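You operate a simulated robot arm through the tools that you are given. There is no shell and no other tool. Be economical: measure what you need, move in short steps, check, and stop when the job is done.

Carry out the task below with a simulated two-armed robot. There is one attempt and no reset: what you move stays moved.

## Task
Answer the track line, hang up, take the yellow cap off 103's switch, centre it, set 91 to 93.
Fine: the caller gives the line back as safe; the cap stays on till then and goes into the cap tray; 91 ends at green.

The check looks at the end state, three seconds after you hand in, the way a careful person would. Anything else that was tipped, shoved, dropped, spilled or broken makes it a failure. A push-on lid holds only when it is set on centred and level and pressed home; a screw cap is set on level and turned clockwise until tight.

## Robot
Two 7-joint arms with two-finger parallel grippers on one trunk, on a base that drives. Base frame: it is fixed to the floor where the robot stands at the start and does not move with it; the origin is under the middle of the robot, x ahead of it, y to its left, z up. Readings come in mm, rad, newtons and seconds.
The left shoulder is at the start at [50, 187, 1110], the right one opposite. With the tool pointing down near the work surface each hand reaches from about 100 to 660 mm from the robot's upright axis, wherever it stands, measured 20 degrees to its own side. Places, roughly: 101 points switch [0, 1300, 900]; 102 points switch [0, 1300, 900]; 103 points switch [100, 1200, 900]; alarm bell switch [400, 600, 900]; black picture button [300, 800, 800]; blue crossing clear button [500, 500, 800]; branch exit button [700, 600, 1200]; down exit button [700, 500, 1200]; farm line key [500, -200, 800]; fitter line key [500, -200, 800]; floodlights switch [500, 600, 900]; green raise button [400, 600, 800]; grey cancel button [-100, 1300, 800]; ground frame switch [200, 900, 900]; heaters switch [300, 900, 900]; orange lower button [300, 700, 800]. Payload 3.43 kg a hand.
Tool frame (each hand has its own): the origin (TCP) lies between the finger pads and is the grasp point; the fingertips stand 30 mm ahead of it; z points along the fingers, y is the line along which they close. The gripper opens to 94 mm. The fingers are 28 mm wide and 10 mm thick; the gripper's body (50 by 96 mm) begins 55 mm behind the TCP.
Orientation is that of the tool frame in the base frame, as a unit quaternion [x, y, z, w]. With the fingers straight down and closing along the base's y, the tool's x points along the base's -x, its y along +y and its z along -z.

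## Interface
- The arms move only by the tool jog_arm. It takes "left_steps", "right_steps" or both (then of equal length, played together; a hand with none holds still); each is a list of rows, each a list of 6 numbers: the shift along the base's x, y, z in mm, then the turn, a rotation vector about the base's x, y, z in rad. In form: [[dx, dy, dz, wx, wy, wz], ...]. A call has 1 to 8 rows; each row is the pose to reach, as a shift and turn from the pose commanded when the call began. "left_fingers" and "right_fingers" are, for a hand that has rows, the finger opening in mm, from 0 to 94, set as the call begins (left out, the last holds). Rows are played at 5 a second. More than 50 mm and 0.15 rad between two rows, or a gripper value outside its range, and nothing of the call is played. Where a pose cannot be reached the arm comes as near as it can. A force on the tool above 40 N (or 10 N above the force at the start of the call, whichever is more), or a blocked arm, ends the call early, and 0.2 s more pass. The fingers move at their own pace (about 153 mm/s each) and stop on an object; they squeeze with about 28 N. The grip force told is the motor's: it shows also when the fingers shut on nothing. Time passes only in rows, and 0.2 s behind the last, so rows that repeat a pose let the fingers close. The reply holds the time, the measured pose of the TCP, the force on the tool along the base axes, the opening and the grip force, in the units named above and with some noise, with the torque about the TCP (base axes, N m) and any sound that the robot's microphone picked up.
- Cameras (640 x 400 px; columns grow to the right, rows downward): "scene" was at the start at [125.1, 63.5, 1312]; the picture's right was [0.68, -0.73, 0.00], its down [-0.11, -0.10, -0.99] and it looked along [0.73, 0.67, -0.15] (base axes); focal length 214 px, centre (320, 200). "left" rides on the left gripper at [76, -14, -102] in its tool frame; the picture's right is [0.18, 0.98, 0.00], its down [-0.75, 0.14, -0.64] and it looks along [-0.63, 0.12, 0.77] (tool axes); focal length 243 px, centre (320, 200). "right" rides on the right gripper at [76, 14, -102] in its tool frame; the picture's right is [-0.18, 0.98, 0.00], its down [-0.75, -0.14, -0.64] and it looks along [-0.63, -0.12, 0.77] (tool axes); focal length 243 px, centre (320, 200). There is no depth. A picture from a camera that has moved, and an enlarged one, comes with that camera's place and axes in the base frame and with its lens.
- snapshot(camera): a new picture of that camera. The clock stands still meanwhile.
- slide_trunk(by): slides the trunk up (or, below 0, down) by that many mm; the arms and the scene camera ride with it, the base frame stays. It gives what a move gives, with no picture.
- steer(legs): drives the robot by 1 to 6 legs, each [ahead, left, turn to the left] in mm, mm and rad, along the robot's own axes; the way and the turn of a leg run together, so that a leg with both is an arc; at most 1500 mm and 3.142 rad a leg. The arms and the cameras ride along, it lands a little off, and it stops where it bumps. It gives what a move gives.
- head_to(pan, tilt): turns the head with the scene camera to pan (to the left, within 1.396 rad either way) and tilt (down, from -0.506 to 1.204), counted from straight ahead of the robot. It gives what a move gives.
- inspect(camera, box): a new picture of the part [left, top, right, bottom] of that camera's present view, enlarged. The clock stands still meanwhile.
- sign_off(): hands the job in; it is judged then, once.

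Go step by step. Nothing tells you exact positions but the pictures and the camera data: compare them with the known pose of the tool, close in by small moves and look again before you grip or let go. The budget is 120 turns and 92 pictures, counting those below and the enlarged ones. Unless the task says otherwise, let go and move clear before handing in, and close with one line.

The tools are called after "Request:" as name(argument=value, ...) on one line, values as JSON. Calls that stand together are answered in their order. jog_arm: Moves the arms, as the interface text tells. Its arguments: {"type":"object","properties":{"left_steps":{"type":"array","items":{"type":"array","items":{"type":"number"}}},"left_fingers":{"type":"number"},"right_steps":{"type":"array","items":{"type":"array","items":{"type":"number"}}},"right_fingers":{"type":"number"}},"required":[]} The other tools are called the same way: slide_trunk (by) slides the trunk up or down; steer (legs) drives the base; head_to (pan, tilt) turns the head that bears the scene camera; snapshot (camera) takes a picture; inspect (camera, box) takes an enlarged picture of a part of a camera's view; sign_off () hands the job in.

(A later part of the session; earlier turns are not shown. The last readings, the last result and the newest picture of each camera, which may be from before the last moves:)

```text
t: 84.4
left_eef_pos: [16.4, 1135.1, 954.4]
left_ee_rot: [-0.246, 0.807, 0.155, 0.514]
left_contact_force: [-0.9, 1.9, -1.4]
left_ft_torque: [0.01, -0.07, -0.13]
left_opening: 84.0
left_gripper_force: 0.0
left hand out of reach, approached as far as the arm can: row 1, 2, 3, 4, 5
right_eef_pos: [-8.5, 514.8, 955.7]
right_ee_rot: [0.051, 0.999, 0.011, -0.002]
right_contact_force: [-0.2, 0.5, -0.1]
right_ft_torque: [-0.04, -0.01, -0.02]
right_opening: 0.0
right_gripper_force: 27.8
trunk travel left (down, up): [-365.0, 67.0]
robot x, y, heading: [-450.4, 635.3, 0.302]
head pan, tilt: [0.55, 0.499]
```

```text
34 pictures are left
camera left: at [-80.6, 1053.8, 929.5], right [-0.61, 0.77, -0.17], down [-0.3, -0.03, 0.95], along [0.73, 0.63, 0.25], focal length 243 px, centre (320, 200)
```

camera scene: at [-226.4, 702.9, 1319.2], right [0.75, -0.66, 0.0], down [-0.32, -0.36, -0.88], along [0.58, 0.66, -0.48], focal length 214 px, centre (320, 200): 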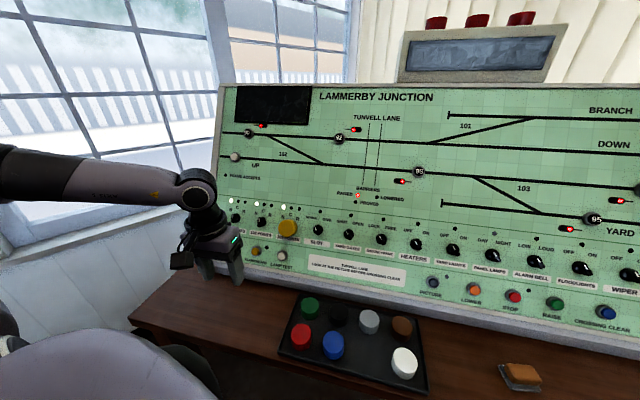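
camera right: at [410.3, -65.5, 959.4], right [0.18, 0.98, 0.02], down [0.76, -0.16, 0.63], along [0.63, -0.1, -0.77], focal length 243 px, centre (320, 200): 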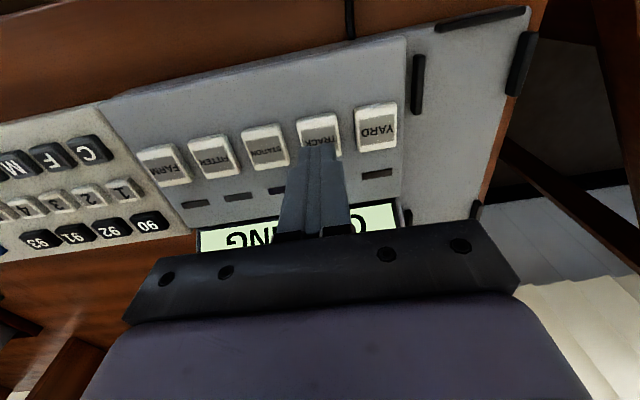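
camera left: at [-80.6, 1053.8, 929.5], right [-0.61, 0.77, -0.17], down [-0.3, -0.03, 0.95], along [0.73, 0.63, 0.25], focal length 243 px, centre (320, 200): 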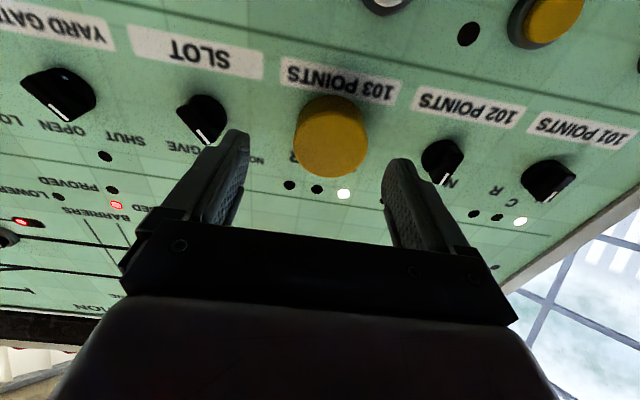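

The hand is well oriented now. Cap is ~53 mm ahead along the tool and 9 mm to the left; I correct and advance 35 mm.

Request:
jog_arm(left_steps=[[-5, 7.5, 0, 0, 0, 0], [6, 15, -7, 0, 0, 0], [21, 25, -15, 0, 0, 0], [21, 25, -15, 0, 0, 0]])

Request:
inspect(camera="left", box=[190, 60, 450, 230])

Request:
inspect(camera="scene", box=[190, 140, 350, 260])

```text
t: 85.4
left_eef_pos: [13.2, 1139.7, 957.9]
left_ee_rot: [-0.244, 0.808, 0.16, 0.512]
left_contact_force: [-0.4, 0.0, -0.9]
left_ft_torque: [0.02, 0.03, 0.02]
left_opening: 84.0
left_gripper_force: 0.1
left hand out of reach, approached as far as the arm can: row 1, 2, 3, 4
right_eef_pos: [-7.1, 512.6, 955.0]
right_ee_rot: [0.051, 0.999, 0.012, -0.003]
right_contact_force: [0.8, 0.6, -0.3]
right_ft_torque: [0.01, -0.02, 0.01]
right_opening: 0.0
right_gripper_force: 28.9
trunk travel left (down, up): [-365.0, 67.0]
robot x, y, heading: [-456.0, 633.1, 0.301]
head pan, tilt: [0.55, 0.499]
```

```text
2.35 times, centred on (320, 145) of left
camera zoom: at [-83.5, 1058.3, 933.7], right [-0.61, 0.77, -0.16], down [-0.29, -0.03, 0.96], along [0.73, 0.63, 0.25], focal length 571 px, centre (320, 329)
```

zoom: 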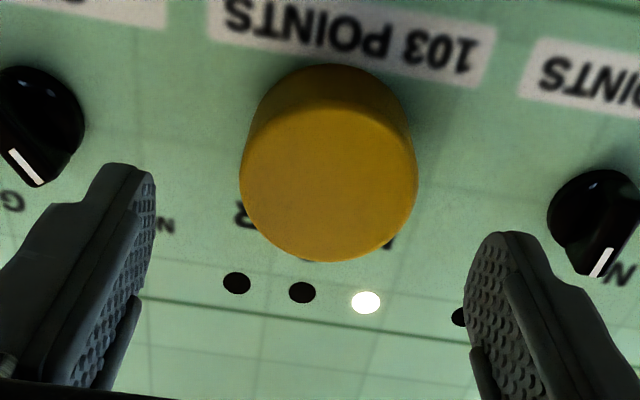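

```text
3.33 times, centred on (270, 200) of scene
camera zoom: at [-335.7, 721.7, 1319.2], right [0.75, -0.66, 0.0], down [-0.32, -0.36, -0.88], along [0.58, 0.66, -0.48], focal length 715 px, centre (487, 200)
```

zoom: 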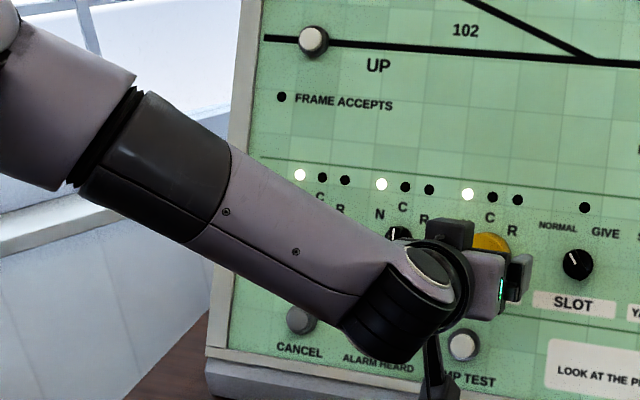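

The arm is at its limit but the hand is well aligned (face 55 mm ahead, 3 mm left). I use the trunk and the base for the last bit: trunk −20, drive about half way, then look.

Request:
slide_trunk(by=-20)

Request:
steer(legs=[[27, 10, 0]])

Request:
inspect(camera="left", box=[190, 60, 450, 230])

```text
t: 86.1
left_eef_pos: [12.0, 1139.5, 938.7]
left_ee_rot: [-0.243, 0.809, 0.159, 0.511]
left_contact_force: [0.1, 0.1, -0.1]
left_ft_torque: [-0.02, 0.04, -0.01]
left_opening: 84.1
left_gripper_force: 0.1
right_eef_pos: [-8.7, 512.6, 936.0]
right_ee_rot: [0.051, 0.999, 0.013, -0.003]
right_contact_force: [0.0, -0.7, -0.3]
right_ft_torque: [-0.01, -0.01, 0.03]
right_opening: 0.1
right_gripper_force: 28.2
trunk travel left (down, up): [-345.0, 87.0]
robot x, y, heading: [-445.6, 638.6, 0.302]
head pan, tilt: [0.55, 0.499]
```

```text
t: 86.9
left_eef_pos: [36.8, 1156.6, 937.8]
left_ee_rot: [-0.245, 0.808, 0.16, 0.511]
left_contact_force: [-0.3, 0.7, 0.2]
left_ft_torque: [-0.02, -0.01, 0.01]
left_opening: 84.1
left_gripper_force: 0.0
right_eef_pos: [16.2, 530.2, 935.6]
right_ee_rot: [0.052, 0.999, 0.012, -0.002]
right_contact_force: [1.0, -0.1, -0.3]
right_ft_torque: [-0.02, 0.02, -0.01]
right_opening: 0.2
right_gripper_force: 27.8
trunk travel left (down, up): [-345.0, 87.0]
robot x, y, heading: [-429.5, 655.0, 0.299]
head pan, tilt: [0.55, 0.499]
```

```text
2.35 times, centred on (320, 145) of left
camera zoom: at [-60.1, 1076.0, 913.2], right [-0.61, 0.77, -0.16], down [-0.29, -0.03, 0.96], along [0.73, 0.63, 0.25], focal length 571 px, centre (320, 329)
```

zoom: 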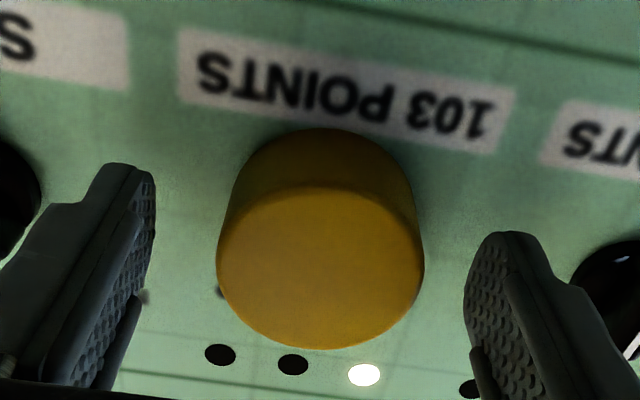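

Well centred. Last 13 mm by the base, then grip.

Request:
steer(legs=[[12, 3.5, 0]])

Request:
slide_trunk(by=-5)

Request:
jog_arm(left_steps=[[0, 0, 0, 0, 0, 0], [0, 0, 0, 0, 0, 0], [0, 0, 0, 0, 0, 0], [0, 0, 0, 0, 0, 0]], left_fingers=0)

Request:
inspect(camera="left", box=[190, 60, 450, 230])

```text
t: 87.7
left_eef_pos: [46.5, 1163.7, 938.3]
left_ee_rot: [-0.243, 0.808, 0.159, 0.512]
left_contact_force: [0.0, -0.6, 0.0]
left_ft_torque: [0.02, 0.02, -0.02]
left_opening: 84.0
left_gripper_force: 0.1
right_eef_pos: [25.5, 536.9, 935.1]
right_ee_rot: [0.052, 0.999, 0.012, -0.004]
right_contact_force: [-0.5, 0.1, 0.3]
right_ft_torque: [-0.05, 0.01, 0.01]
right_opening: 0.1
right_gripper_force: 28.0
trunk travel left (down, up): [-345.0, 87.0]
robot x, y, heading: [-417.7, 661.8, 0.3]
head pan, tilt: [0.55, 0.499]
```

```text
t: 88.2
left_eef_pos: [46.6, 1163.3, 935.1]
left_ee_rot: [-0.244, 0.807, 0.161, 0.513]
left_contact_force: [-1.7, -1.1, 4.3]
left_ft_torque: [0.19, 0.07, 0.11]
left_opening: 84.1
left_gripper_force: 0.5
right_eef_pos: [25.3, 536.8, 931.1]
right_ee_rot: [0.051, 0.999, 0.013, -0.002]
right_contact_force: [0.4, -0.8, 0.0]
right_ft_torque: [-0.02, -0.01, 0.02]
right_opening: 0.2
right_gripper_force: 28.5
trunk travel left (down, up): [-340.0, 92.0]
robot x, y, heading: [-416.3, 657.9, 0.298]
head pan, tilt: [0.55, 0.499]
```

```text
t: 89.2
left_eef_pos: [45.2, 1163.9, 934.4]
left_ee_rot: [-0.244, 0.808, 0.159, 0.511]
left_contact_force: [-6.2, 0.0, -0.2]
left_ft_torque: [0.01, 0.14, 0.26]
left_opening: 53.7
left_gripper_force: 27.9
right_eef_pos: [24.8, 537.0, 931.1]
right_ee_rot: [0.052, 0.999, 0.012, -0.002]
right_contact_force: [0.5, 0.1, 1.0]
right_ft_torque: [-0.02, 0.01, -0.02]
right_opening: 0.1
right_gripper_force: 27.9
trunk travel left (down, up): [-340.0, 92.0]
robot x, y, heading: [-420.5, 659.0, 0.298]
head pan, tilt: [0.55, 0.499]
```

```text
2.35 times, centred on (320, 145) of left
camera zoom: at [-50.8, 1082.7, 908.6], right [-0.61, 0.77, -0.16], down [-0.29, -0.03, 0.96], along [0.73, 0.63, 0.25], focal length 571 px, centre (320, 329)
```

zoom: 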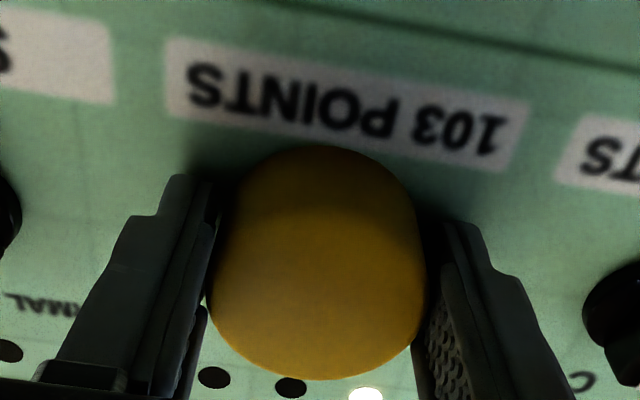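

Gripped (53.7 mm). Pull off slowly along the panel normal.

Request:
jog_arm(left_steps=[[-3, -2, 1.7, 0, 0, 0], [-7.5, -5, 4.2, 0, 0, 0], [-12, -8, 6.7, 0, 0, 0], [-18, -12, 10, 0, 0, 0], [-26, -18, 15, 0, 0, 0], [-38, -26, 21, 0, 0, 0], [-52, -36, 29, 0, 0, 0]])

Request:
inspect(camera="left", box=[190, 60, 450, 230])

```text
t: 90.8
left_eef_pos: [-6.1, 1126.6, 963.1]
left_ee_rot: [-0.244, 0.808, 0.16, 0.512]
left_contact_force: [1.1, 0.3, -0.7]
left_ft_torque: [-0.05, 0.02, -0.01]
left_opening: 53.6
left_gripper_force: 28.0
right_eef_pos: [25.3, 537.0, 930.2]
right_ee_rot: [0.052, 0.999, 0.012, -0.002]
right_contact_force: [-0.1, -0.3, 1.0]
right_ft_torque: [0.01, -0.01, -0.01]
right_opening: 0.0
right_gripper_force: 28.2
trunk travel left (down, up): [-340.0, 92.0]
robot x, y, heading: [-416.7, 660.2, 0.298]
head pan, tilt: [0.55, 0.499]
```

```text
2.35 times, centred on (320, 145) of left
camera zoom: at [-102.2, 1046.8, 938.3], right [-0.61, 0.77, -0.16], down [-0.29, -0.04, 0.96], along [0.73, 0.63, 0.25], focal length 571 px, centre (320, 329)
```

zoom: 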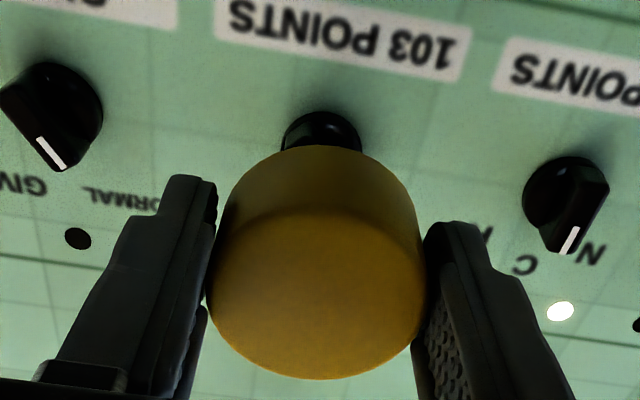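

Cap is off. I draw back, straighten the hand to vertical, then turn the robot right so the tray slot (~[35,830]) falls in the left hand's sector.

Request:
jog_arm(left_steps=[[-15, -10, 5, -0.0794, 0.1171, 0], [-30, -20, 10, -0.1588, 0.2342, 0], [-45, -30, 15, -0.2381, 0.3514, 0], [-60, -40, 20, -0.3175, 0.4685, 0], [-75, -50, 20, -0.3969, 0.5856, 0], [-90, -60, 20, -0.4763, 0.7028, 0], [-100, -67, 20, -0.5556, 0.82, 0], [-105, -70, 20, -0.635, 0.937, 0]])

Request:
steer(legs=[[0, 0, -0.65]])

Request:
head_to(pan=0.85, tilt=0.7)

Request:
snapshot(camera="scene")

Request:
snapshot(camera="left")

```text
t: 92.6
left_eef_pos: [-110.2, 1057.8, 984.8]
left_ee_rot: [-0.289, 0.957, -0.001, -0.001]
left_contact_force: [0.1, 0.2, -0.1]
left_ft_torque: [0.0, 0.0, -0.03]
left_opening: 53.6
left_gripper_force: 28.0
right_eef_pos: [25.7, 537.0, 929.5]
right_ee_rot: [0.052, 0.999, 0.013, -0.003]
right_contact_force: [0.6, 0.8, -0.5]
right_ft_torque: [0.02, -0.02, 0.01]
right_opening: 0.4
right_gripper_force: 28.2
trunk travel left (down, up): [-340.0, 92.0]
robot x, y, heading: [-413.6, 660.9, 0.296]
head pan, tilt: [0.55, 0.499]
```

```text
t: 94.8
left_eef_pos: [67.0, 793.3, 983.0]
left_ee_rot: [0.029, 1.0, 0.0, 0.0]
left_contact_force: [0.0, -0.7, -0.4]
left_ft_torque: [0.03, 0.05, 0.02]
left_opening: 53.7
left_gripper_force: 27.9
right_eef_pos: [-136.7, 295.2, 930.1]
right_ee_rot: [0.365, 0.931, 0.012, 0.002]
right_contact_force: [-0.1, 0.1, 0.6]
right_ft_torque: [0.03, 0.0, 0.03]
right_opening: 0.3
right_gripper_force: 27.9
trunk travel left (down, up): [-340.0, 92.0]
robot x, y, heading: [-418.1, 661.4, -0.345]
head pan, tilt: [0.55, 0.499]
```

```text
t: 95.6
left_eef_pos: [67.8, 792.9, 983.0]
left_ee_rot: [0.03, 1.0, 0.0, 0.0]
left_contact_force: [-0.8, 0.5, 0.1]
left_ft_torque: [0.01, 0.01, 0.01]
left_opening: 53.6
left_gripper_force: 28.2
right_eef_pos: [-136.4, 294.8, 930.4]
right_ee_rot: [0.365, 0.931, 0.013, 0.002]
right_contact_force: [0.3, -0.3, -0.6]
right_ft_torque: [-0.04, 0.01, -0.02]
right_opening: 0.0
right_gripper_force: 28.1
trunk travel left (down, up): [-340.0, 92.0]
robot x, y, heading: [-418.3, 658.1, -0.345]
head pan, tilt: [0.85, 0.7]
```

```text
28 pictures are left
camera scene: at [-288.9, 681.6, 1276.6], right [0.48, -0.88, 0.0], down [-0.56, -0.31, -0.77], along [0.67, 0.37, -0.64], focal length 214 px, centre (320, 200)
```

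scene: 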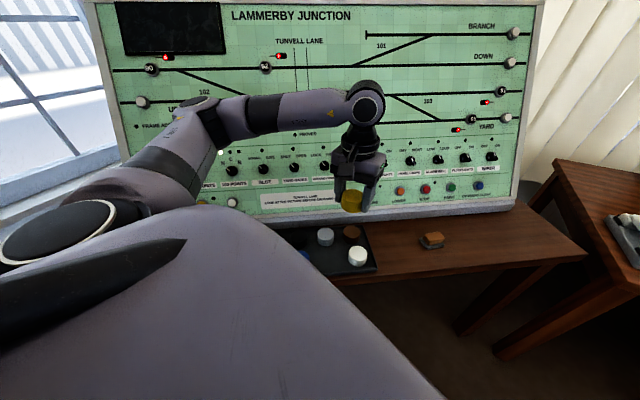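

```text
27 pictures are left
camera left: at [-9.2, 784.5, 1086.9], right [-0.13, 0.99, 0.0], down [0.76, 0.1, 0.64], along [0.64, 0.08, -0.77], focal length 243 px, centre (320, 200)
```

left: 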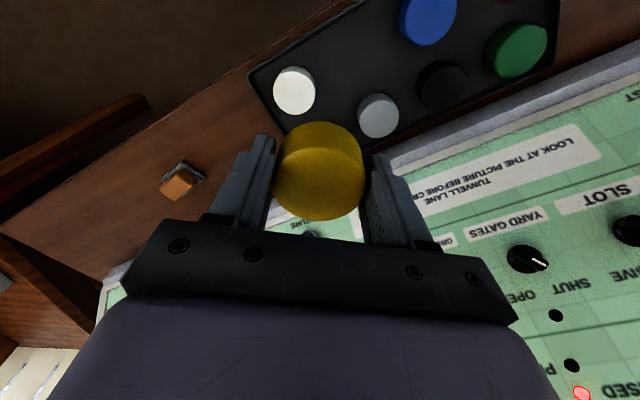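

The empty slot resolves to about [36,832]. I move over it and lower partway.

Request:
jog_arm(left_steps=[[-16, 19, 0, 0, 0, 0], [-32, 38, 0, 0, 0, 0], [-32, 38, -40, 0, 0, 0], [-32, 38, -80, 0, 0, 0], [-32, 38, -115, 0, 0, 0], [-32, 38, -115, 0, 0, 0]])

Request:
snapshot(camera="left")

Request:
inspect(camera="scene", box=[270, 140, 450, 290])

```text
t: 97.0
left_eef_pos: [35.0, 830.9, 869.3]
left_ee_rot: [0.029, 1.0, -0.001, 0.001]
left_contact_force: [-1.2, 0.4, -0.4]
left_ft_torque: [0.0, -0.03, -0.01]
left_opening: 53.2
left_gripper_force: 27.9
right_eef_pos: [-137.2, 294.7, 930.5]
right_ee_rot: [0.365, 0.931, 0.012, 0.002]
right_contact_force: [0.4, -0.5, -0.1]
right_ft_torque: [-0.01, 0.0, -0.01]
right_opening: 0.0
right_gripper_force: 28.0
trunk travel left (down, up): [-340.0, 92.0]
robot x, y, heading: [-420.6, 660.3, -0.344]
head pan, tilt: [0.85, 0.7]
```

```text
26 pictures are left
camera left: at [-42.4, 822.3, 972.0], right [-0.13, 0.99, 0.0], down [0.76, 0.1, 0.64], along [0.64, 0.08, -0.77], focal length 243 px, centre (320, 200)
```

left: 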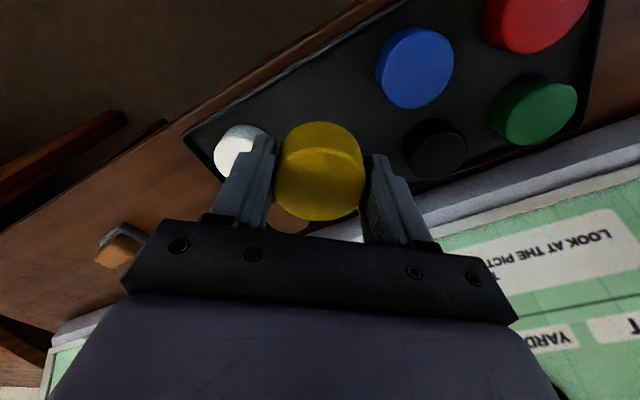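

```text
2.67 times, centred on (360, 215) of scene
camera zoom: at [-289.0, 681.7, 1276.5], right [0.48, -0.88, 0.0], down [-0.56, -0.31, -0.76], along [0.67, 0.37, -0.64], focal length 572 px, centre (213, 160)
```

zoom: 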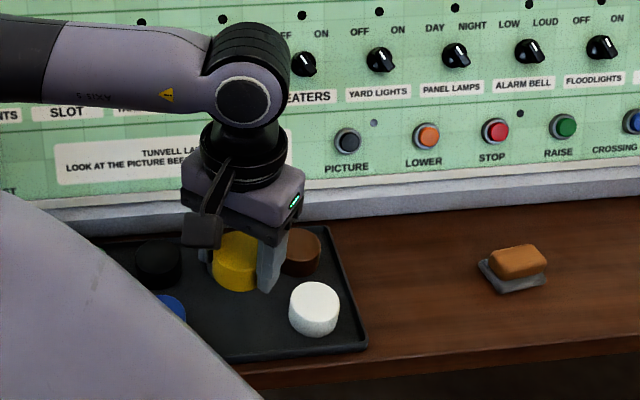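

Slot centre ≈ [35,829]; neighbouring cap tops are at z≈785, so I expect to set down with the TCP near 793. Lower carefully.

Request:
jog_arm(left_steps=[[0, -2, -25, 0, 0, 0], [0, -2, -50, 0, 0, 0], [0, -2, -64, 0, 0, 0], [0, -2, -70, 0, 0, 0]])

Request:
snapshot(camera="left")

Request:
inspect(camera="scene", box=[270, 180, 400, 290])

```text
t: 98.0
left_eef_pos: [36.1, 828.5, 798.4]
left_ee_rot: [0.031, 1.0, 0.0, -0.001]
left_contact_force: [0.2, -0.5, -0.4]
left_ft_torque: [0.01, 0.02, 0.01]
left_opening: 53.2
left_gripper_force: 28.0
right_eef_pos: [-138.2, 295.1, 930.4]
right_ee_rot: [0.365, 0.931, 0.013, 0.001]
right_contact_force: [0.0, 0.0, -0.3]
right_ft_torque: [0.01, -0.05, 0.01]
right_opening: 0.0
right_gripper_force: 28.2
trunk travel left (down, up): [-340.0, 92.0]
robot x, y, heading: [-413.7, 660.1, -0.347]
head pan, tilt: [0.85, 0.7]
```

```text
24 pictures are left
camera left: at [-41.9, 819.3, 901.1], right [-0.13, 0.99, 0.0], down [0.76, 0.1, 0.64], along [0.64, 0.08, -0.77], focal length 243 px, centre (320, 200)
```

left: 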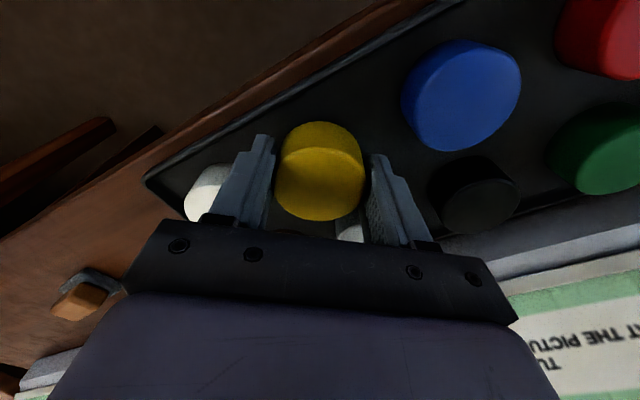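

```text
3.64 times, centred on (335, 235) of scene
camera zoom: at [-288.9, 681.7, 1276.5], right [0.48, -0.88, 0.0], down [-0.56, -0.31, -0.76], along [0.67, 0.37, -0.64], focal length 780 px, centre (266, 73)
```

zoom: 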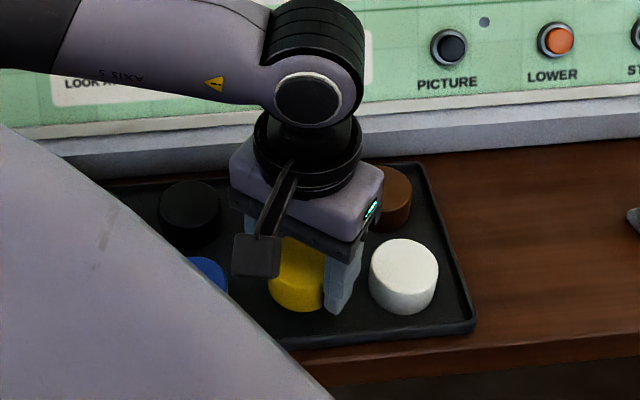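

Clear on all sides; down in small steps until it touches.

Request:
jog_arm(left_steps=[[0, 0, -3, 0, 0, 0], [0, 0, -6, 0, 0, 0], [0, 0, -9, 0, 0, 0]])

```text
t: 98.8
left_eef_pos: [35.6, 829.4, 790.1]
left_ee_rot: [0.029, 1.0, -0.001, 0.0]
left_contact_force: [0.1, 0.0, 0.2]
left_ft_torque: [0.04, -0.01, -0.03]
left_opening: 53.3
left_gripper_force: 28.1
right_eef_pos: [-137.5, 295.7, 929.5]
right_ee_rot: [0.365, 0.931, 0.012, 0.001]
right_contact_force: [0.2, 0.0, -0.4]
right_ft_torque: [-0.02, 0.01, 0.03]
right_opening: 0.0
right_gripper_force: 27.9
trunk travel left (down, up): [-340.0, 92.0]
robot x, y, heading: [-418.0, 664.1, -0.348]
head pan, tilt: [0.85, 0.7]
```

Request:
jog_arm(left_steps=[[0, 0, -2, 0, 0, 0], [0, 0, -4, 0, 0, 0], [0, 0, -5.5, 0, 0, 0]])

```text
t: 99.6
left_eef_pos: [36.4, 830.0, 784.5]
left_ee_rot: [0.031, 1.0, 0.0, 0.0]
left_contact_force: [-0.2, -0.1, -0.2]
left_ft_torque: [-0.04, 0.0, 0.03]
left_opening: 53.4
left_gripper_force: 28.3
right_eef_pos: [-137.5, 296.3, 930.3]
right_ee_rot: [0.365, 0.931, 0.012, 0.001]
right_contact_force: [-0.4, 0.1, -0.5]
right_ft_torque: [-0.02, 0.01, 0.01]
right_opening: 0.0
right_gripper_force: 27.7
trunk travel left (down, up): [-340.0, 92.0]
robot x, y, heading: [-418.0, 659.1, -0.344]
head pan, tilt: [0.85, 0.7]
```

No touch yet (the call above continued the small-step descent); I keep going down.

Request:
jog_arm(left_steps=[[0, 0, -2, 0, 0, 0], [0, 0, -4, 0, 0, 0], [0, 0, -6, 0, 0, 0], [0, 0, -8, 0, 0, 0]])

Request:
inspect(camera="scene", box=[270, 180, 400, 290])

```text
t: 100.6
left_eef_pos: [37.1, 828.4, 777.5]
left_ee_rot: [0.029, 1.0, -0.001, 0.002]
left_contact_force: [-1.9, 2.1, 9.9]
left_ft_torque: [-0.03, -0.24, 0.03]
left_opening: 53.0
left_gripper_force: 27.5
right_eef_pos: [-137.6, 295.7, 931.1]
right_ee_rot: [0.365, 0.931, 0.013, 0.002]
right_contact_force: [0.6, 0.1, 0.3]
right_ft_torque: [-0.02, 0.02, 0.01]
right_opening: 0.2
right_gripper_force: 28.1
trunk travel left (down, up): [-340.0, 92.0]
robot x, y, heading: [-415.7, 658.4, -0.344]
head pan, tilt: [0.85, 0.7]
```

```text
3.64 times, centred on (335, 235) of scene
camera zoom: at [-289.9, 681.6, 1276.9], right [0.48, -0.88, 0.0], down [-0.56, -0.31, -0.77], along [0.67, 0.37, -0.64], focal length 780 px, centre (266, 73)
```

zoom: 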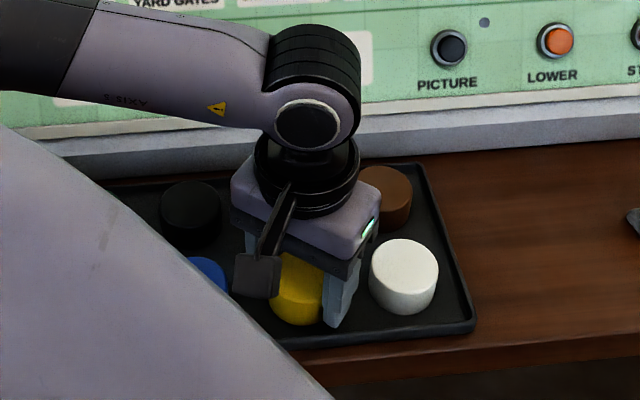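

Touched down (10 N). Open a little and lift off straight.

Request:
jog_arm(left_steps=[[0, 0, 1, 0, 0, 0], [0, 0, 1, 0, 0, 0]], left_fingers=64)

Request:
jog_arm(left_steps=[[0, 0, 15, 0, 0, 0], [0, 0, 35, 0, 0, 0], [0, 0, 70, 0, 0, 0], [0, 0, 110, 0, 0, 0], [-10, 30, 150, 0, 0, 0], [-20, 60, 180, 0, 0, 0]])

Request:
snapshot(camera="left")

```text
t: 101.2
left_eef_pos: [36.8, 829.1, 778.0]
left_ee_rot: [0.03, 1.0, 0.0, 0.001]
left_contact_force: [-0.2, 0.4, 0.5]
left_ft_torque: [-0.03, 0.01, 0.0]
left_opening: 63.8
left_gripper_force: 0.0
right_eef_pos: [-137.6, 294.7, 929.8]
right_ee_rot: [0.365, 0.931, 0.012, 0.0]
right_contact_force: [-0.9, 1.0, 0.3]
right_ft_torque: [0.01, 0.0, 0.04]
right_opening: 0.2
right_gripper_force: 27.3
trunk travel left (down, up): [-340.0, 92.0]
robot x, y, heading: [-417.6, 661.2, -0.346]
head pan, tilt: [0.85, 0.7]
```

```text
refused: row 5 steps farther than a row can; nothing moved
```

```text
21 pictures are left
camera left: at [-40.5, 820.1, 880.2], right [-0.13, 0.99, 0.0], down [0.76, 0.1, 0.64], along [0.64, 0.08, -0.77], focal length 243 px, centre (320, 200)
```

left: 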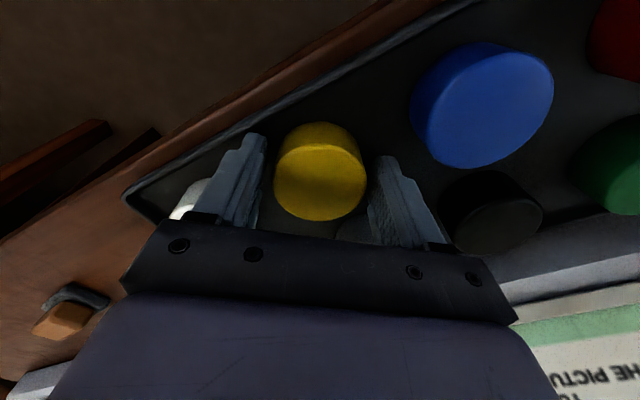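

Cap sits in the slot. Lift off, then turn back to face the 103 switch.

Request:
jog_arm(left_steps=[[0, 0, 15, 0, 0, 0], [0, 0, 35, 0, 0, 0], [0, 0, 70, 0, 0, 0], [0, 0, 110, 0, 0, 0], [5, -5, 150, 0, 0, 0], [15, -20, 180, 0, 0, 0], [31, -36, 205, 0, 0, 0]])

Request:
steer(legs=[[0, 0, 0.645]])

Request:
head_to(pan=0.45, tilt=0.6)

Request:
snapshot(camera="scene")

```text
t: 102.8
left_eef_pos: [65.3, 793.4, 981.5]
left_ee_rot: [0.029, 1.0, -0.001, -0.001]
left_contact_force: [0.0, 1.0, 0.3]
left_ft_torque: [0.01, -0.03, -0.01]
left_opening: 63.9
left_gripper_force: 0.0
right_eef_pos: [-138.2, 294.9, 930.0]
right_ee_rot: [0.364, 0.931, 0.012, 0.001]
right_contact_force: [0.3, -0.7, 0.4]
right_ft_torque: [0.0, -0.04, -0.04]
right_opening: 0.0
right_gripper_force: 28.0
trunk travel left (down, up): [-340.0, 92.0]
robot x, y, heading: [-419.0, 660.4, -0.345]
head pan, tilt: [0.85, 0.7]
```

```text
t: 105.0
left_eef_pos: [-116.8, 1060.1, 981.1]
left_ee_rot: [-0.295, 0.955, 0.0, 0.0]
left_contact_force: [-0.2, -0.9, 0.0]
left_ft_torque: [0.02, -0.04, 0.01]
left_opening: 64.1
left_gripper_force: 0.0
right_eef_pos: [27.0, 542.1, 930.9]
right_ee_rot: [0.044, 0.999, 0.012, -0.004]
right_contact_force: [-0.3, 0.4, -0.2]
right_ft_torque: [0.01, 0.02, 0.01]
right_opening: 0.0
right_gripper_force: 27.7
trunk travel left (down, up): [-340.0, 92.0]
robot x, y, heading: [-415.0, 661.8, 0.309]
head pan, tilt: [0.85, 0.7]
```

```text
t: 105.8
left_eef_pos: [-116.3, 1061.3, 981.2]
left_ee_rot: [-0.295, 0.955, 0.0, 0.0]
left_contact_force: [0.6, -0.9, 0.7]
left_ft_torque: [0.0, 0.01, -0.02]
left_opening: 64.4
left_gripper_force: 0.1
right_eef_pos: [28.1, 542.5, 930.2]
right_ee_rot: [0.045, 0.999, 0.012, -0.003]
right_contact_force: [0.5, -0.1, -0.6]
right_ft_torque: [-0.01, 0.04, 0.02]
right_opening: 0.0
right_gripper_force: 28.3
trunk travel left (down, up): [-340.0, 92.0]
robot x, y, heading: [-419.6, 662.2, 0.308]
head pan, tilt: [0.45, 0.6]
```

```text
20 pictures are left
camera scene: at [-298.8, 739.5, 1285.1], right [0.69, -0.72, 0.0], down [-0.41, -0.39, -0.82], along [0.6, 0.57, -0.57], focal length 214 px, centre (320, 200)
```

scene: 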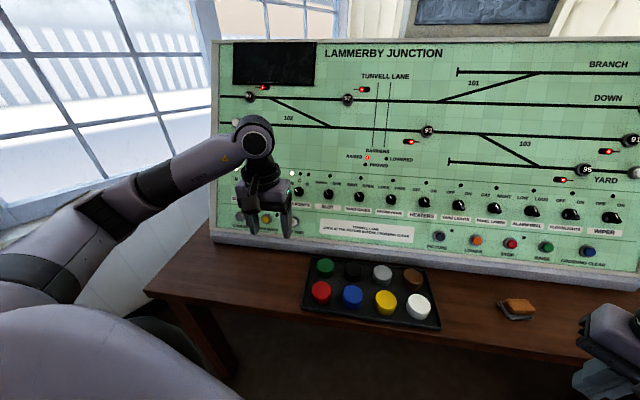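

Yellow cap is in its slot. Let me see the 103 knob's pointer up close.

Request:
inspect(camera="scene", box=[225, 160, 345, 235])

```text
5.33 times, centred on (285, 198) of scene
camera zoom: at [-298.8, 739.5, 1285.1], right [0.69, -0.72, 0.0], down [-0.41, -0.39, -0.82], along [0.6, 0.57, -0.57], focal length 1144 px, centre (507, 213)
```

zoom: 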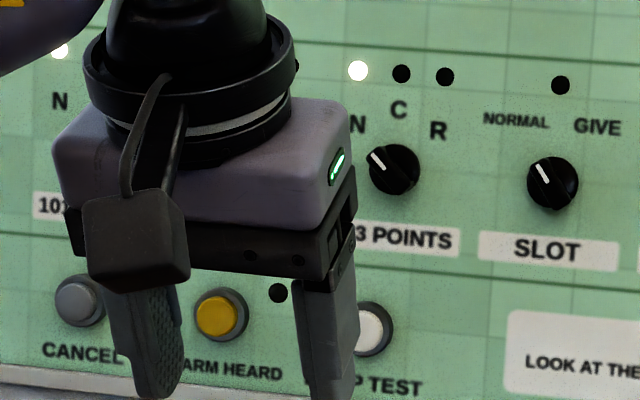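

The pointer stands at N, ~45° left of C. I pitch the hand to the panel again in front of the knob (fingers opened), then roll it −45° to match the pointer bar.

Request:
jog_arm(left_steps=[[8, 5, 0, 0.0794, -0.1171, 0], [20, 12, 0, 0.1588, -0.2342, 0], [35, 20, 0, 0.2381, -0.3514, 0], [50, 29, 0, 0.3175, -0.4685, 0], [65, 38, -2, 0.3969, -0.5856, 0], [80, 46, -6, 0.4763, -0.7028, 0], [95, 55, -12, 0.5556, -0.82, 0], [105, 62, -18, 0.635, -0.937, 0]], left_fingers=60)

Request:
jog_arm(left_steps=[[0, 0, 0, -0.105, -0.071, 0.059], [0, 0, 0, -0.21, -0.143, 0.118], [0, 0, 0, -0.315, -0.214, 0.176], [0, 0, 0, -0.42, -0.286, 0.235], [0, 0, 0, -0.525, -0.357, 0.294], [0, 0, 0, -0.589, -0.4, 0.33]])

Request:
snapshot(camera="left")

```text
t: 107.6
left_eef_pos: [-6.5, 1099.1, 966.0]
left_ee_rot: [-0.242, 0.821, 0.134, 0.499]
left_contact_force: [0.5, 0.4, 0.2]
left_ft_torque: [0.02, 0.01, 0.05]
left_opening: 60.0
left_gripper_force: 0.1
left hand out of reach, approached as far as the arm can: row 8
right_eef_pos: [26.9, 542.5, 929.3]
right_ee_rot: [0.045, 0.999, 0.013, -0.003]
right_contact_force: [-1.1, -1.0, -0.5]
right_ft_torque: [0.01, -0.02, 0.03]
right_opening: 0.0
right_gripper_force: 27.9
trunk travel left (down, up): [-340.0, 92.0]
robot x, y, heading: [-418.1, 660.9, 0.31]
head pan, tilt: [0.45, 0.6]
```

```text
t: 109.0
left_eef_pos: [-11.3, 1121.8, 964.1]
left_ee_rot: [-0.538, 0.65, -0.054, 0.534]
left_contact_force: [1.0, 0.6, 0.1]
left_ft_torque: [0.02, 0.01, 0.0]
left_opening: 60.0
left_gripper_force: 0.1
left hand out of reach, approached as far as the arm can: row 1
right_eef_pos: [26.7, 541.9, 929.5]
right_ee_rot: [0.044, 0.999, 0.013, -0.002]
right_contact_force: [0.6, 0.2, 0.0]
right_ft_torque: [0.0, 0.03, -0.01]
right_opening: 0.0
right_gripper_force: 28.2
trunk travel left (down, up): [-340.0, 92.0]
robot x, y, heading: [-414.7, 665.4, 0.312]
head pan, tilt: [0.45, 0.6]
```

```text
18 pictures are left
camera left: at [-68.8, 1008.0, 967.9], right [-0.6, 0.27, -0.75], down [-0.69, 0.3, 0.66], along [0.41, 0.91, 0.0], focal length 243 px, centre (320, 200)
```

left: 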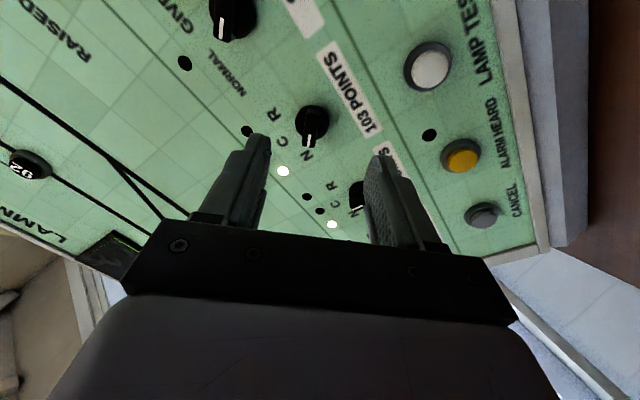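

Roll fits: the pointer bar is perpendicular to the closing line. Advance 50 mm with a small correction and look again.

Request:
jog_arm(left_steps=[[10, 8, 0, 0, 0, 0], [22, 16, -6, 0, 0, 0], [32, 22, -12, 0, 0, 0], [39, 27, -16, 0, 0, 0], [39, 27, -16, 0, 0, 0]])

Request:
inspect(camera="left", box=[190, 60, 450, 230])

```text
t: 110.2
left_eef_pos: [26.3, 1150.8, 947.4]
left_ee_rot: [-0.537, 0.651, -0.053, 0.535]
left_contact_force: [0.4, -0.6, -0.6]
left_ft_torque: [0.02, 0.02, 0.03]
left_opening: 60.3
left_gripper_force: 0.0
right_eef_pos: [28.6, 542.3, 930.9]
right_ee_rot: [0.045, 0.999, 0.012, -0.003]
right_contact_force: [0.0, 0.2, 0.5]
right_ft_torque: [-0.02, 0.01, -0.01]
right_opening: 0.2
right_gripper_force: 28.2
trunk travel left (down, up): [-340.0, 92.0]
robot x, y, heading: [-414.2, 659.1, 0.311]
head pan, tilt: [0.45, 0.6]
```

```text
2.35 times, centred on (320, 145) of left
camera zoom: at [-29.7, 1035.6, 952.0], right [-0.6, 0.27, -0.75], down [-0.69, 0.3, 0.66], along [0.41, 0.91, 0.0], focal length 571 px, centre (320, 329)
```

zoom: 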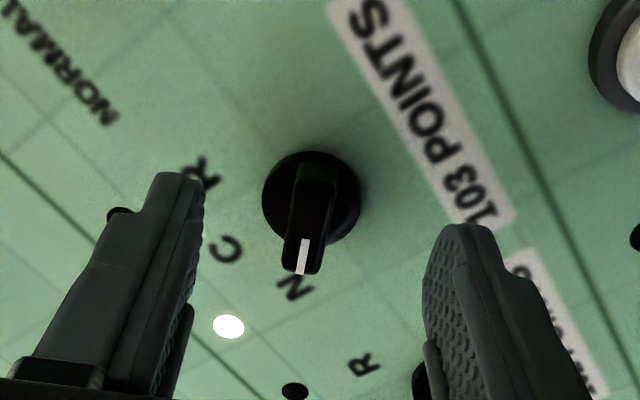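

Very clear: bar at N. Correct ~8 mm crossways and ~4 mm along the closing line, and advance 20 mm.

Request:
jog_arm(left_steps=[[1, 4.6, 7.4, 0, 0, 0], [8, 9.6, 3, 0, 0, 0], [16, 14.7, -1, 0, 0, 0], [16, 14.7, -1, 0, 0, 0]], left_fingers=46)

Request:
inspect(camera="left", box=[190, 60, 450, 230])

```text
t: 111.2
left_eef_pos: [43.7, 1165.4, 944.8]
left_ee_rot: [-0.538, 0.65, -0.054, 0.534]
left_contact_force: [-0.8, -0.1, -0.2]
left_ft_torque: [0.01, 0.01, 0.0]
left_opening: 46.0
left_gripper_force: 0.1
right_eef_pos: [27.9, 543.2, 929.4]
right_ee_rot: [0.045, 0.999, 0.013, -0.003]
right_contact_force: [0.2, 1.1, 1.1]
right_ft_torque: [-0.02, 0.03, 0.0]
right_opening: 0.0
right_gripper_force: 28.1
trunk travel left (down, up): [-340.0, 92.0]
robot x, y, heading: [-415.8, 665.2, 0.311]
head pan, tilt: [0.45, 0.6]
```

```text
2.35 times, centred on (320, 145) of left
camera zoom: at [-13.1, 1050.9, 949.9], right [-0.6, 0.27, -0.75], down [-0.69, 0.3, 0.66], along [0.41, 0.91, 0.0], focal length 571 px, centre (320, 329)
```

zoom: 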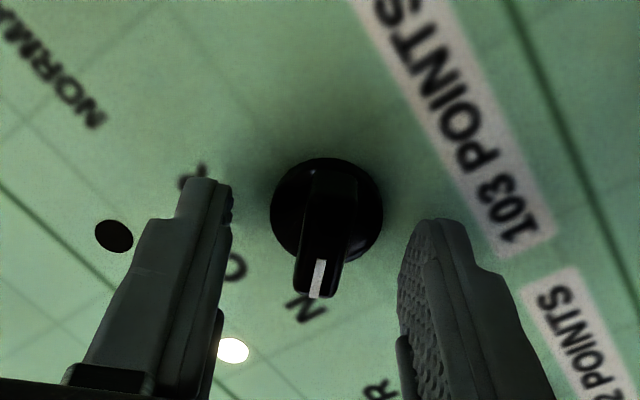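

Bar is between the fingers, tips just short of the skirt. Tiny correction, then grip.

Request:
jog_arm(left_steps=[[0, -2, -4, 0, 0, 0], [0, -2, -4, 0, 0, 0]])

Request:
jog_arm(left_steps=[[0, 0, 0, 0, 0, 0], [0, 0, 0, 0, 0, 0], [0, 0, 0, 0, 0, 0]], left_fingers=0)

Request:
inspect(camera="left", box=[190, 60, 450, 230])

```text
t: 111.8
left_eef_pos: [43.6, 1163.7, 941.4]
left_ee_rot: [-0.538, 0.65, -0.053, 0.535]
left_contact_force: [0.2, -0.3, -0.1]
left_ft_torque: [0.02, 0.03, 0.0]
left_opening: 45.9
left_gripper_force: 0.2
right_eef_pos: [27.3, 542.4, 929.5]
right_ee_rot: [0.044, 0.999, 0.013, -0.002]
right_contact_force: [0.4, 0.3, -0.5]
right_ft_torque: [0.0, -0.01, 0.02]
right_opening: 0.0
right_gripper_force: 27.7
trunk travel left (down, up): [-340.0, 92.0]
robot x, y, heading: [-415.6, 660.0, 0.315]
head pan, tilt: [0.45, 0.6]
```

```text
t: 112.6
left_eef_pos: [42.2, 1164.0, 940.0]
left_ee_rot: [-0.538, 0.651, -0.053, 0.533]
left_contact_force: [-16.5, -0.7, -6.4]
left_ft_torque: [0.31, 0.57, 1.08]
left_opening: 21.3
left_gripper_force: 44.8
right_eef_pos: [26.1, 542.7, 930.2]
right_ee_rot: [0.044, 0.999, 0.012, -0.002]
right_contact_force: [0.5, -0.2, 1.2]
right_ft_torque: [0.03, 0.01, -0.02]
right_opening: 0.1
right_gripper_force: 28.0
trunk travel left (down, up): [-340.0, 92.0]
robot x, y, heading: [-414.3, 657.0, 0.313]
head pan, tilt: [0.45, 0.6]
```

```text
2.35 times, centred on (320, 145) of left
camera zoom: at [-15.3, 1049.4, 944.7], right [-0.61, 0.27, -0.75], down [-0.68, 0.3, 0.66], along [0.4, 0.91, 0.0], focal length 571 px, centre (320, 329)
```

zoom: 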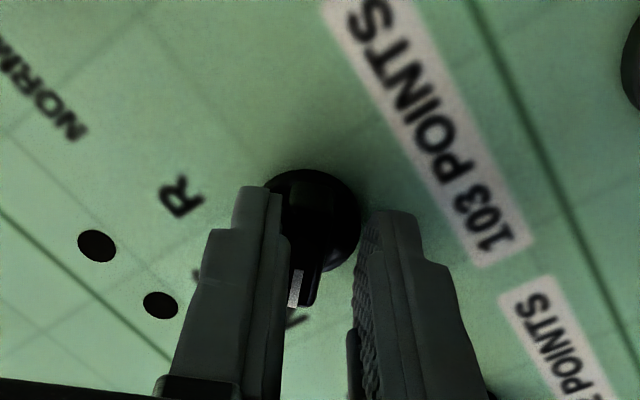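

One finger touches first; I shift 5 mm along the closing line so both close on the bar.

Request:
jog_arm(left_steps=[[1, -0.7, 1, 0, 0, 0], [2, -1.4, 2, 0, 0, 0], [3.2, -2, 3.2, 0, 0, 0], [3.2, -2, 3.2, 0, 0, 0]])

```text
t: 113.6
left_eef_pos: [41.2, 1164.7, 940.6]
left_ee_rot: [-0.542, 0.651, -0.049, 0.529]
left_contact_force: [-31.4, 2.7, -14.4]
left_ft_torque: [-0.1, 0.7, 0.66]
left_opening: 20.9
left_gripper_force: 45.3
right_eef_pos: [24.9, 543.5, 931.2]
right_ee_rot: [0.045, 0.999, 0.011, -0.001]
right_contact_force: [1.4, 1.2, -0.3]
right_ft_torque: [0.0, 0.02, -0.04]
right_opening: 0.0
right_gripper_force: 28.1
trunk travel left (down, up): [-340.0, 92.0]
robot x, y, heading: [-416.6, 660.1, 0.31]
head pan, tilt: [0.45, 0.6]
```

Force shows the other finger is the one in contact; I shift the opposite way.

Request:
jog_arm(left_steps=[[-1.5, 1, -1.5, 0, 0, 0], [-3.2, 2, -3.2, 0, 0, 0], [-4.5, 3, -4.5, 0, 0, 0], [-5.8, 3.8, -5.8, 0, 0, 0], [-5.8, 3.8, -5.8, 0, 0, 0]])

Request:
inspect(camera="left", box=[190, 60, 450, 230])

```text
t: 114.8
left_eef_pos: [40.8, 1165.0, 939.3]
left_ee_rot: [-0.537, 0.65, -0.055, 0.534]
left_contact_force: [-5.1, 5.6, -3.0]
left_ft_torque: [-0.59, 0.93, 0.24]
left_opening: 21.2
left_gripper_force: 45.4
right_eef_pos: [27.8, 543.4, 929.9]
right_ee_rot: [0.045, 0.999, 0.012, -0.002]
right_contact_force: [0.1, -0.3, 0.0]
right_ft_torque: [-0.02, 0.01, -0.02]
right_opening: 0.0
right_gripper_force: 28.0
trunk travel left (down, up): [-340.0, 92.0]
robot x, y, heading: [-418.6, 660.2, 0.316]
head pan, tilt: [0.45, 0.6]
```

```text
2.35 times, centred on (320, 145) of left
camera zoom: at [-16.1, 1049.9, 944.4], right [-0.6, 0.27, -0.75], down [-0.69, 0.31, 0.66], along [0.41, 0.91, 0.0], focal length 571 px, centre (320, 329)
```

zoom: 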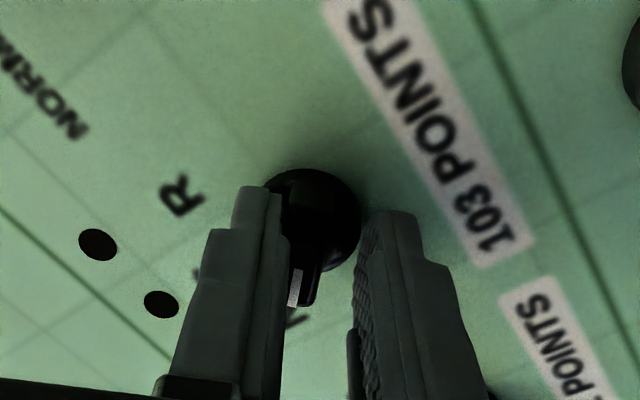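

The fingers are firmly clamped on the knob (opening constant at 21 mm). Now rotate clockwise 45° from N to C.

Request:
jog_arm(left_steps=[[0, 0, 0, 0.098, 0.066, -0.055], [0, 0, 0, 0.197, 0.132, -0.111], [0, 0, 0, 0.295, 0.198, -0.166], [0, 0, 0, 0.393, 0.264, -0.222], [0, 0, 0, 0.49, 0.33, -0.277], [0, 0, 0, 0.59, 0.396, -0.333], [0, 0, 0, 0.59, 0.396, -0.333]])

Request:
inspect(camera="left", box=[190, 60, 450, 230])

```text
t: 116.4
left_eef_pos: [42.3, 1162.4, 943.4]
left_ee_rot: [-0.245, 0.806, 0.155, 0.516]
left_contact_force: [9.7, -6.7, 11.3]
left_ft_torque: [-0.04, 0.36, 0.24]
left_opening: 12.0
left_gripper_force: 45.2
right_eef_pos: [26.8, 541.3, 930.6]
right_ee_rot: [0.044, 0.999, 0.013, -0.004]
right_contact_force: [-0.8, -0.3, 0.9]
right_ft_torque: [-0.01, 0.03, -0.01]
right_opening: 0.0
right_gripper_force: 28.4
trunk travel left (down, up): [-340.0, 92.0]
robot x, y, heading: [-415.7, 660.1, 0.312]
head pan, tilt: [0.45, 0.6]
```

```text
2.35 times, centred on (320, 145) of left
camera zoom: at [-54.2, 1081.7, 917.0], right [-0.61, 0.78, -0.17], down [-0.3, -0.03, 0.95], along [0.73, 0.63, 0.25], focal length 571 px, centre (320, 329)
```

zoom: 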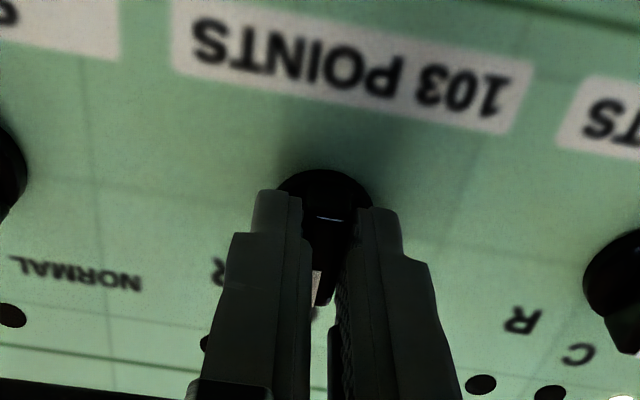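

Now it clamps the bar at 12 mm with the pointer up. Open, back off, and check the lamp.

Request:
jog_arm(left_steps=[[0, 0, 0, 0, 0, 0], [0, 0, 0, 0, 0, 0]], left_fingers=50)

Request:
jog_arm(left_steps=[[-10, -7, 6, 0, 0, 0], [-25, -17, 14, 0, 0, 0], [-45, -30, 25, 0, 0, 0]])

Request:
snapshot(camera="left")

```text
t: 117.0
left_eef_pos: [40.8, 1165.9, 939.7]
left_ee_rot: [-0.249, 0.806, 0.156, 0.514]
left_contact_force: [-0.5, -0.3, -0.5]
left_ft_torque: [0.04, 0.01, -0.02]
left_opening: 50.1
left_gripper_force: 0.1
right_eef_pos: [27.9, 541.8, 931.6]
right_ee_rot: [0.045, 0.999, 0.012, -0.004]
right_contact_force: [0.2, -0.2, 1.0]
right_ft_torque: [-0.03, 0.0, -0.03]
right_opening: 0.1
right_gripper_force: 28.1
trunk travel left (down, up): [-340.0, 92.0]
robot x, y, heading: [-417.5, 659.5, 0.315]
head pan, tilt: [0.45, 0.6]
```

```text
t: 117.8
left_eef_pos: [-3.7, 1134.5, 964.2]
left_ee_rot: [-0.247, 0.806, 0.155, 0.514]
left_contact_force: [0.0, -0.6, 0.5]
left_ft_torque: [-0.02, 0.02, 0.02]
left_opening: 50.2
left_gripper_force: 0.0
right_eef_pos: [26.5, 541.4, 929.9]
right_ee_rot: [0.045, 0.999, 0.013, -0.003]
right_contact_force: [-0.2, -0.1, -0.1]
right_ft_torque: [0.02, 0.0, 0.01]
right_opening: 0.0
right_gripper_force: 28.3
trunk travel left (down, up): [-340.0, 92.0]
robot x, y, heading: [-414.1, 661.0, 0.309]
head pan, tilt: [0.45, 0.6]
```

```text
12 pictures are left
camera left: at [-100.3, 1053.6, 939.6], right [-0.61, 0.77, -0.17], down [-0.3, -0.03, 0.95], along [0.73, 0.64, 0.25], focal length 243 px, centre (320, 200)
```

left: 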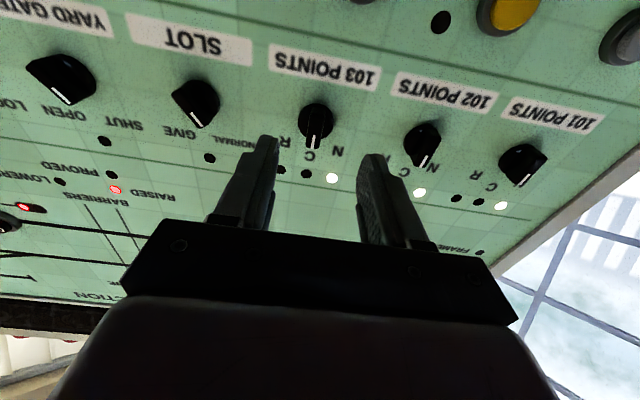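

The switch now points to C. Buttons work out at 91 ≈ [628,534,1105] and 93 ≈ [345,938,1104]. I'll press both with the right hand from a robot heading of ~0.9; first tuck the left arm, drive there and raise the trunk.

Request:
jog_arm(left_steps=[[-40, -22, 0, 0, 0, 0], [-80, -44, 0, 0, 0, 0], [-120, -66, 0, 0, 0, 0], [-160, -88, 0, 0, 0, 0], [-200, -110, 0, 0, 0, 0]])

Request:
steer(legs=[[-60, 0, 0], [0, 0, 0.59], [-120, -526, 0]])

Request:
slide_trunk(by=90)

Request:
head_to(pan=-0.35, tilt=0.35)

Request:
snapshot(camera="scene")

```text
t: 119.0
left_eef_pos: [-121.5, 1005.0, 920.3]
left_ee_rot: [-0.249, 0.807, 0.157, 0.513]
left_contact_force: [0.6, -0.1, 0.6]
left_ft_torque: [-0.02, -0.01, 0.04]
left_opening: 49.8
left_gripper_force: 0.0
left hand out of reach, approached as far as the arm can: row 1, 2, 3, 4, 5
right_eef_pos: [28.0, 541.7, 930.8]
right_ee_rot: [0.045, 0.999, 0.013, -0.004]
right_contact_force: [-0.2, -0.1, 0.6]
right_ft_torque: [0.04, 0.04, -0.06]
right_opening: 0.0
right_gripper_force: 28.2
trunk travel left (down, up): [-340.0, 92.0]
robot x, y, heading: [-413.1, 659.5, 0.308]
head pan, tilt: [0.45, 0.6]
```

```text
t: 126.4
left_eef_pos: [-79.2, 672.9, 920.1]
left_ee_rot: [-0.477, 0.697, 0.301, 0.443]
left_contact_force: [-0.1, 1.1, 0.3]
left_ft_torque: [0.02, 0.01, 0.0]
left_opening: 50.0
left_gripper_force: 0.1
right_eef_pos: [307.2, 374.6, 930.6]
right_ee_rot: [-0.252, 0.968, 0.011, -0.006]
right_contact_force: [0.0, -0.1, 0.3]
right_ft_torque: [-0.01, -0.01, -0.02]
right_opening: 0.0
right_gripper_force: 28.5
trunk travel left (down, up): [-340.0, 92.0]
robot x, y, heading: [-130.2, 224.3, 0.908]
head pan, tilt: [0.45, 0.6]
```

```text
t: 127.7
left_eef_pos: [-78.5, 673.8, 1009.1]
left_ee_rot: [-0.477, 0.697, 0.302, 0.443]
left_contact_force: [0.7, -0.2, 0.2]
left_ft_torque: [-0.02, 0.02, 0.0]
left_opening: 50.2
left_gripper_force: 0.0
right_eef_pos: [306.4, 374.8, 1020.2]
right_ee_rot: [-0.252, 0.968, 0.011, -0.007]
right_contact_force: [-0.6, -0.9, -0.5]
right_ft_torque: [-0.01, 0.0, 0.0]
right_opening: 0.0
right_gripper_force: 28.1
trunk travel left (down, up): [-430.0, 2.0]
robot x, y, heading: [-125.2, 219.3, 0.912]
head pan, tilt: [0.45, 0.6]
```

```text
t: 128.8
left_eef_pos: [-79.7, 674.2, 1009.8]
left_ee_rot: [-0.476, 0.698, 0.3, 0.443]
left_contact_force: [0.4, 0.3, -0.3]
left_ft_torque: [-0.01, -0.02, -0.01]
left_opening: 49.9
left_gripper_force: 0.1
right_eef_pos: [307.2, 375.4, 1018.7]
right_ee_rot: [-0.252, 0.968, 0.011, -0.007]
right_contact_force: [-0.4, 0.0, -0.2]
right_ft_torque: [0.01, -0.01, 0.03]
right_opening: 0.0
right_gripper_force: 28.4
trunk travel left (down, up): [-430.0, 2.0]
robot x, y, heading: [-129.5, 219.9, 0.91]
head pan, tilt: [-0.351, 0.351]
```

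```text
11 pictures are left
camera scene: at [-13.4, 317.6, 1397.9], right [0.53, -0.85, 0.0], down [-0.29, -0.18, -0.94], along [0.8, 0.5, -0.34], focal length 214 px, centre (320, 200)
```

scene: 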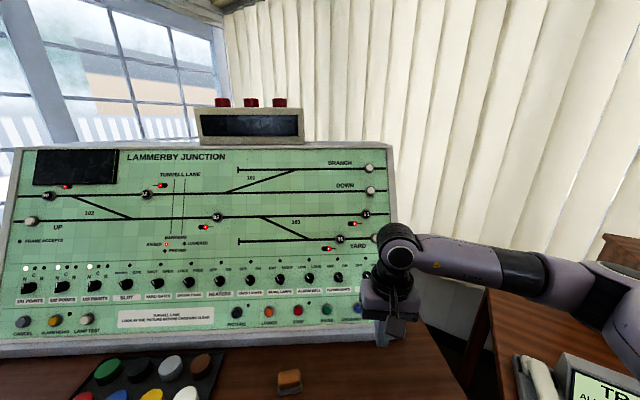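

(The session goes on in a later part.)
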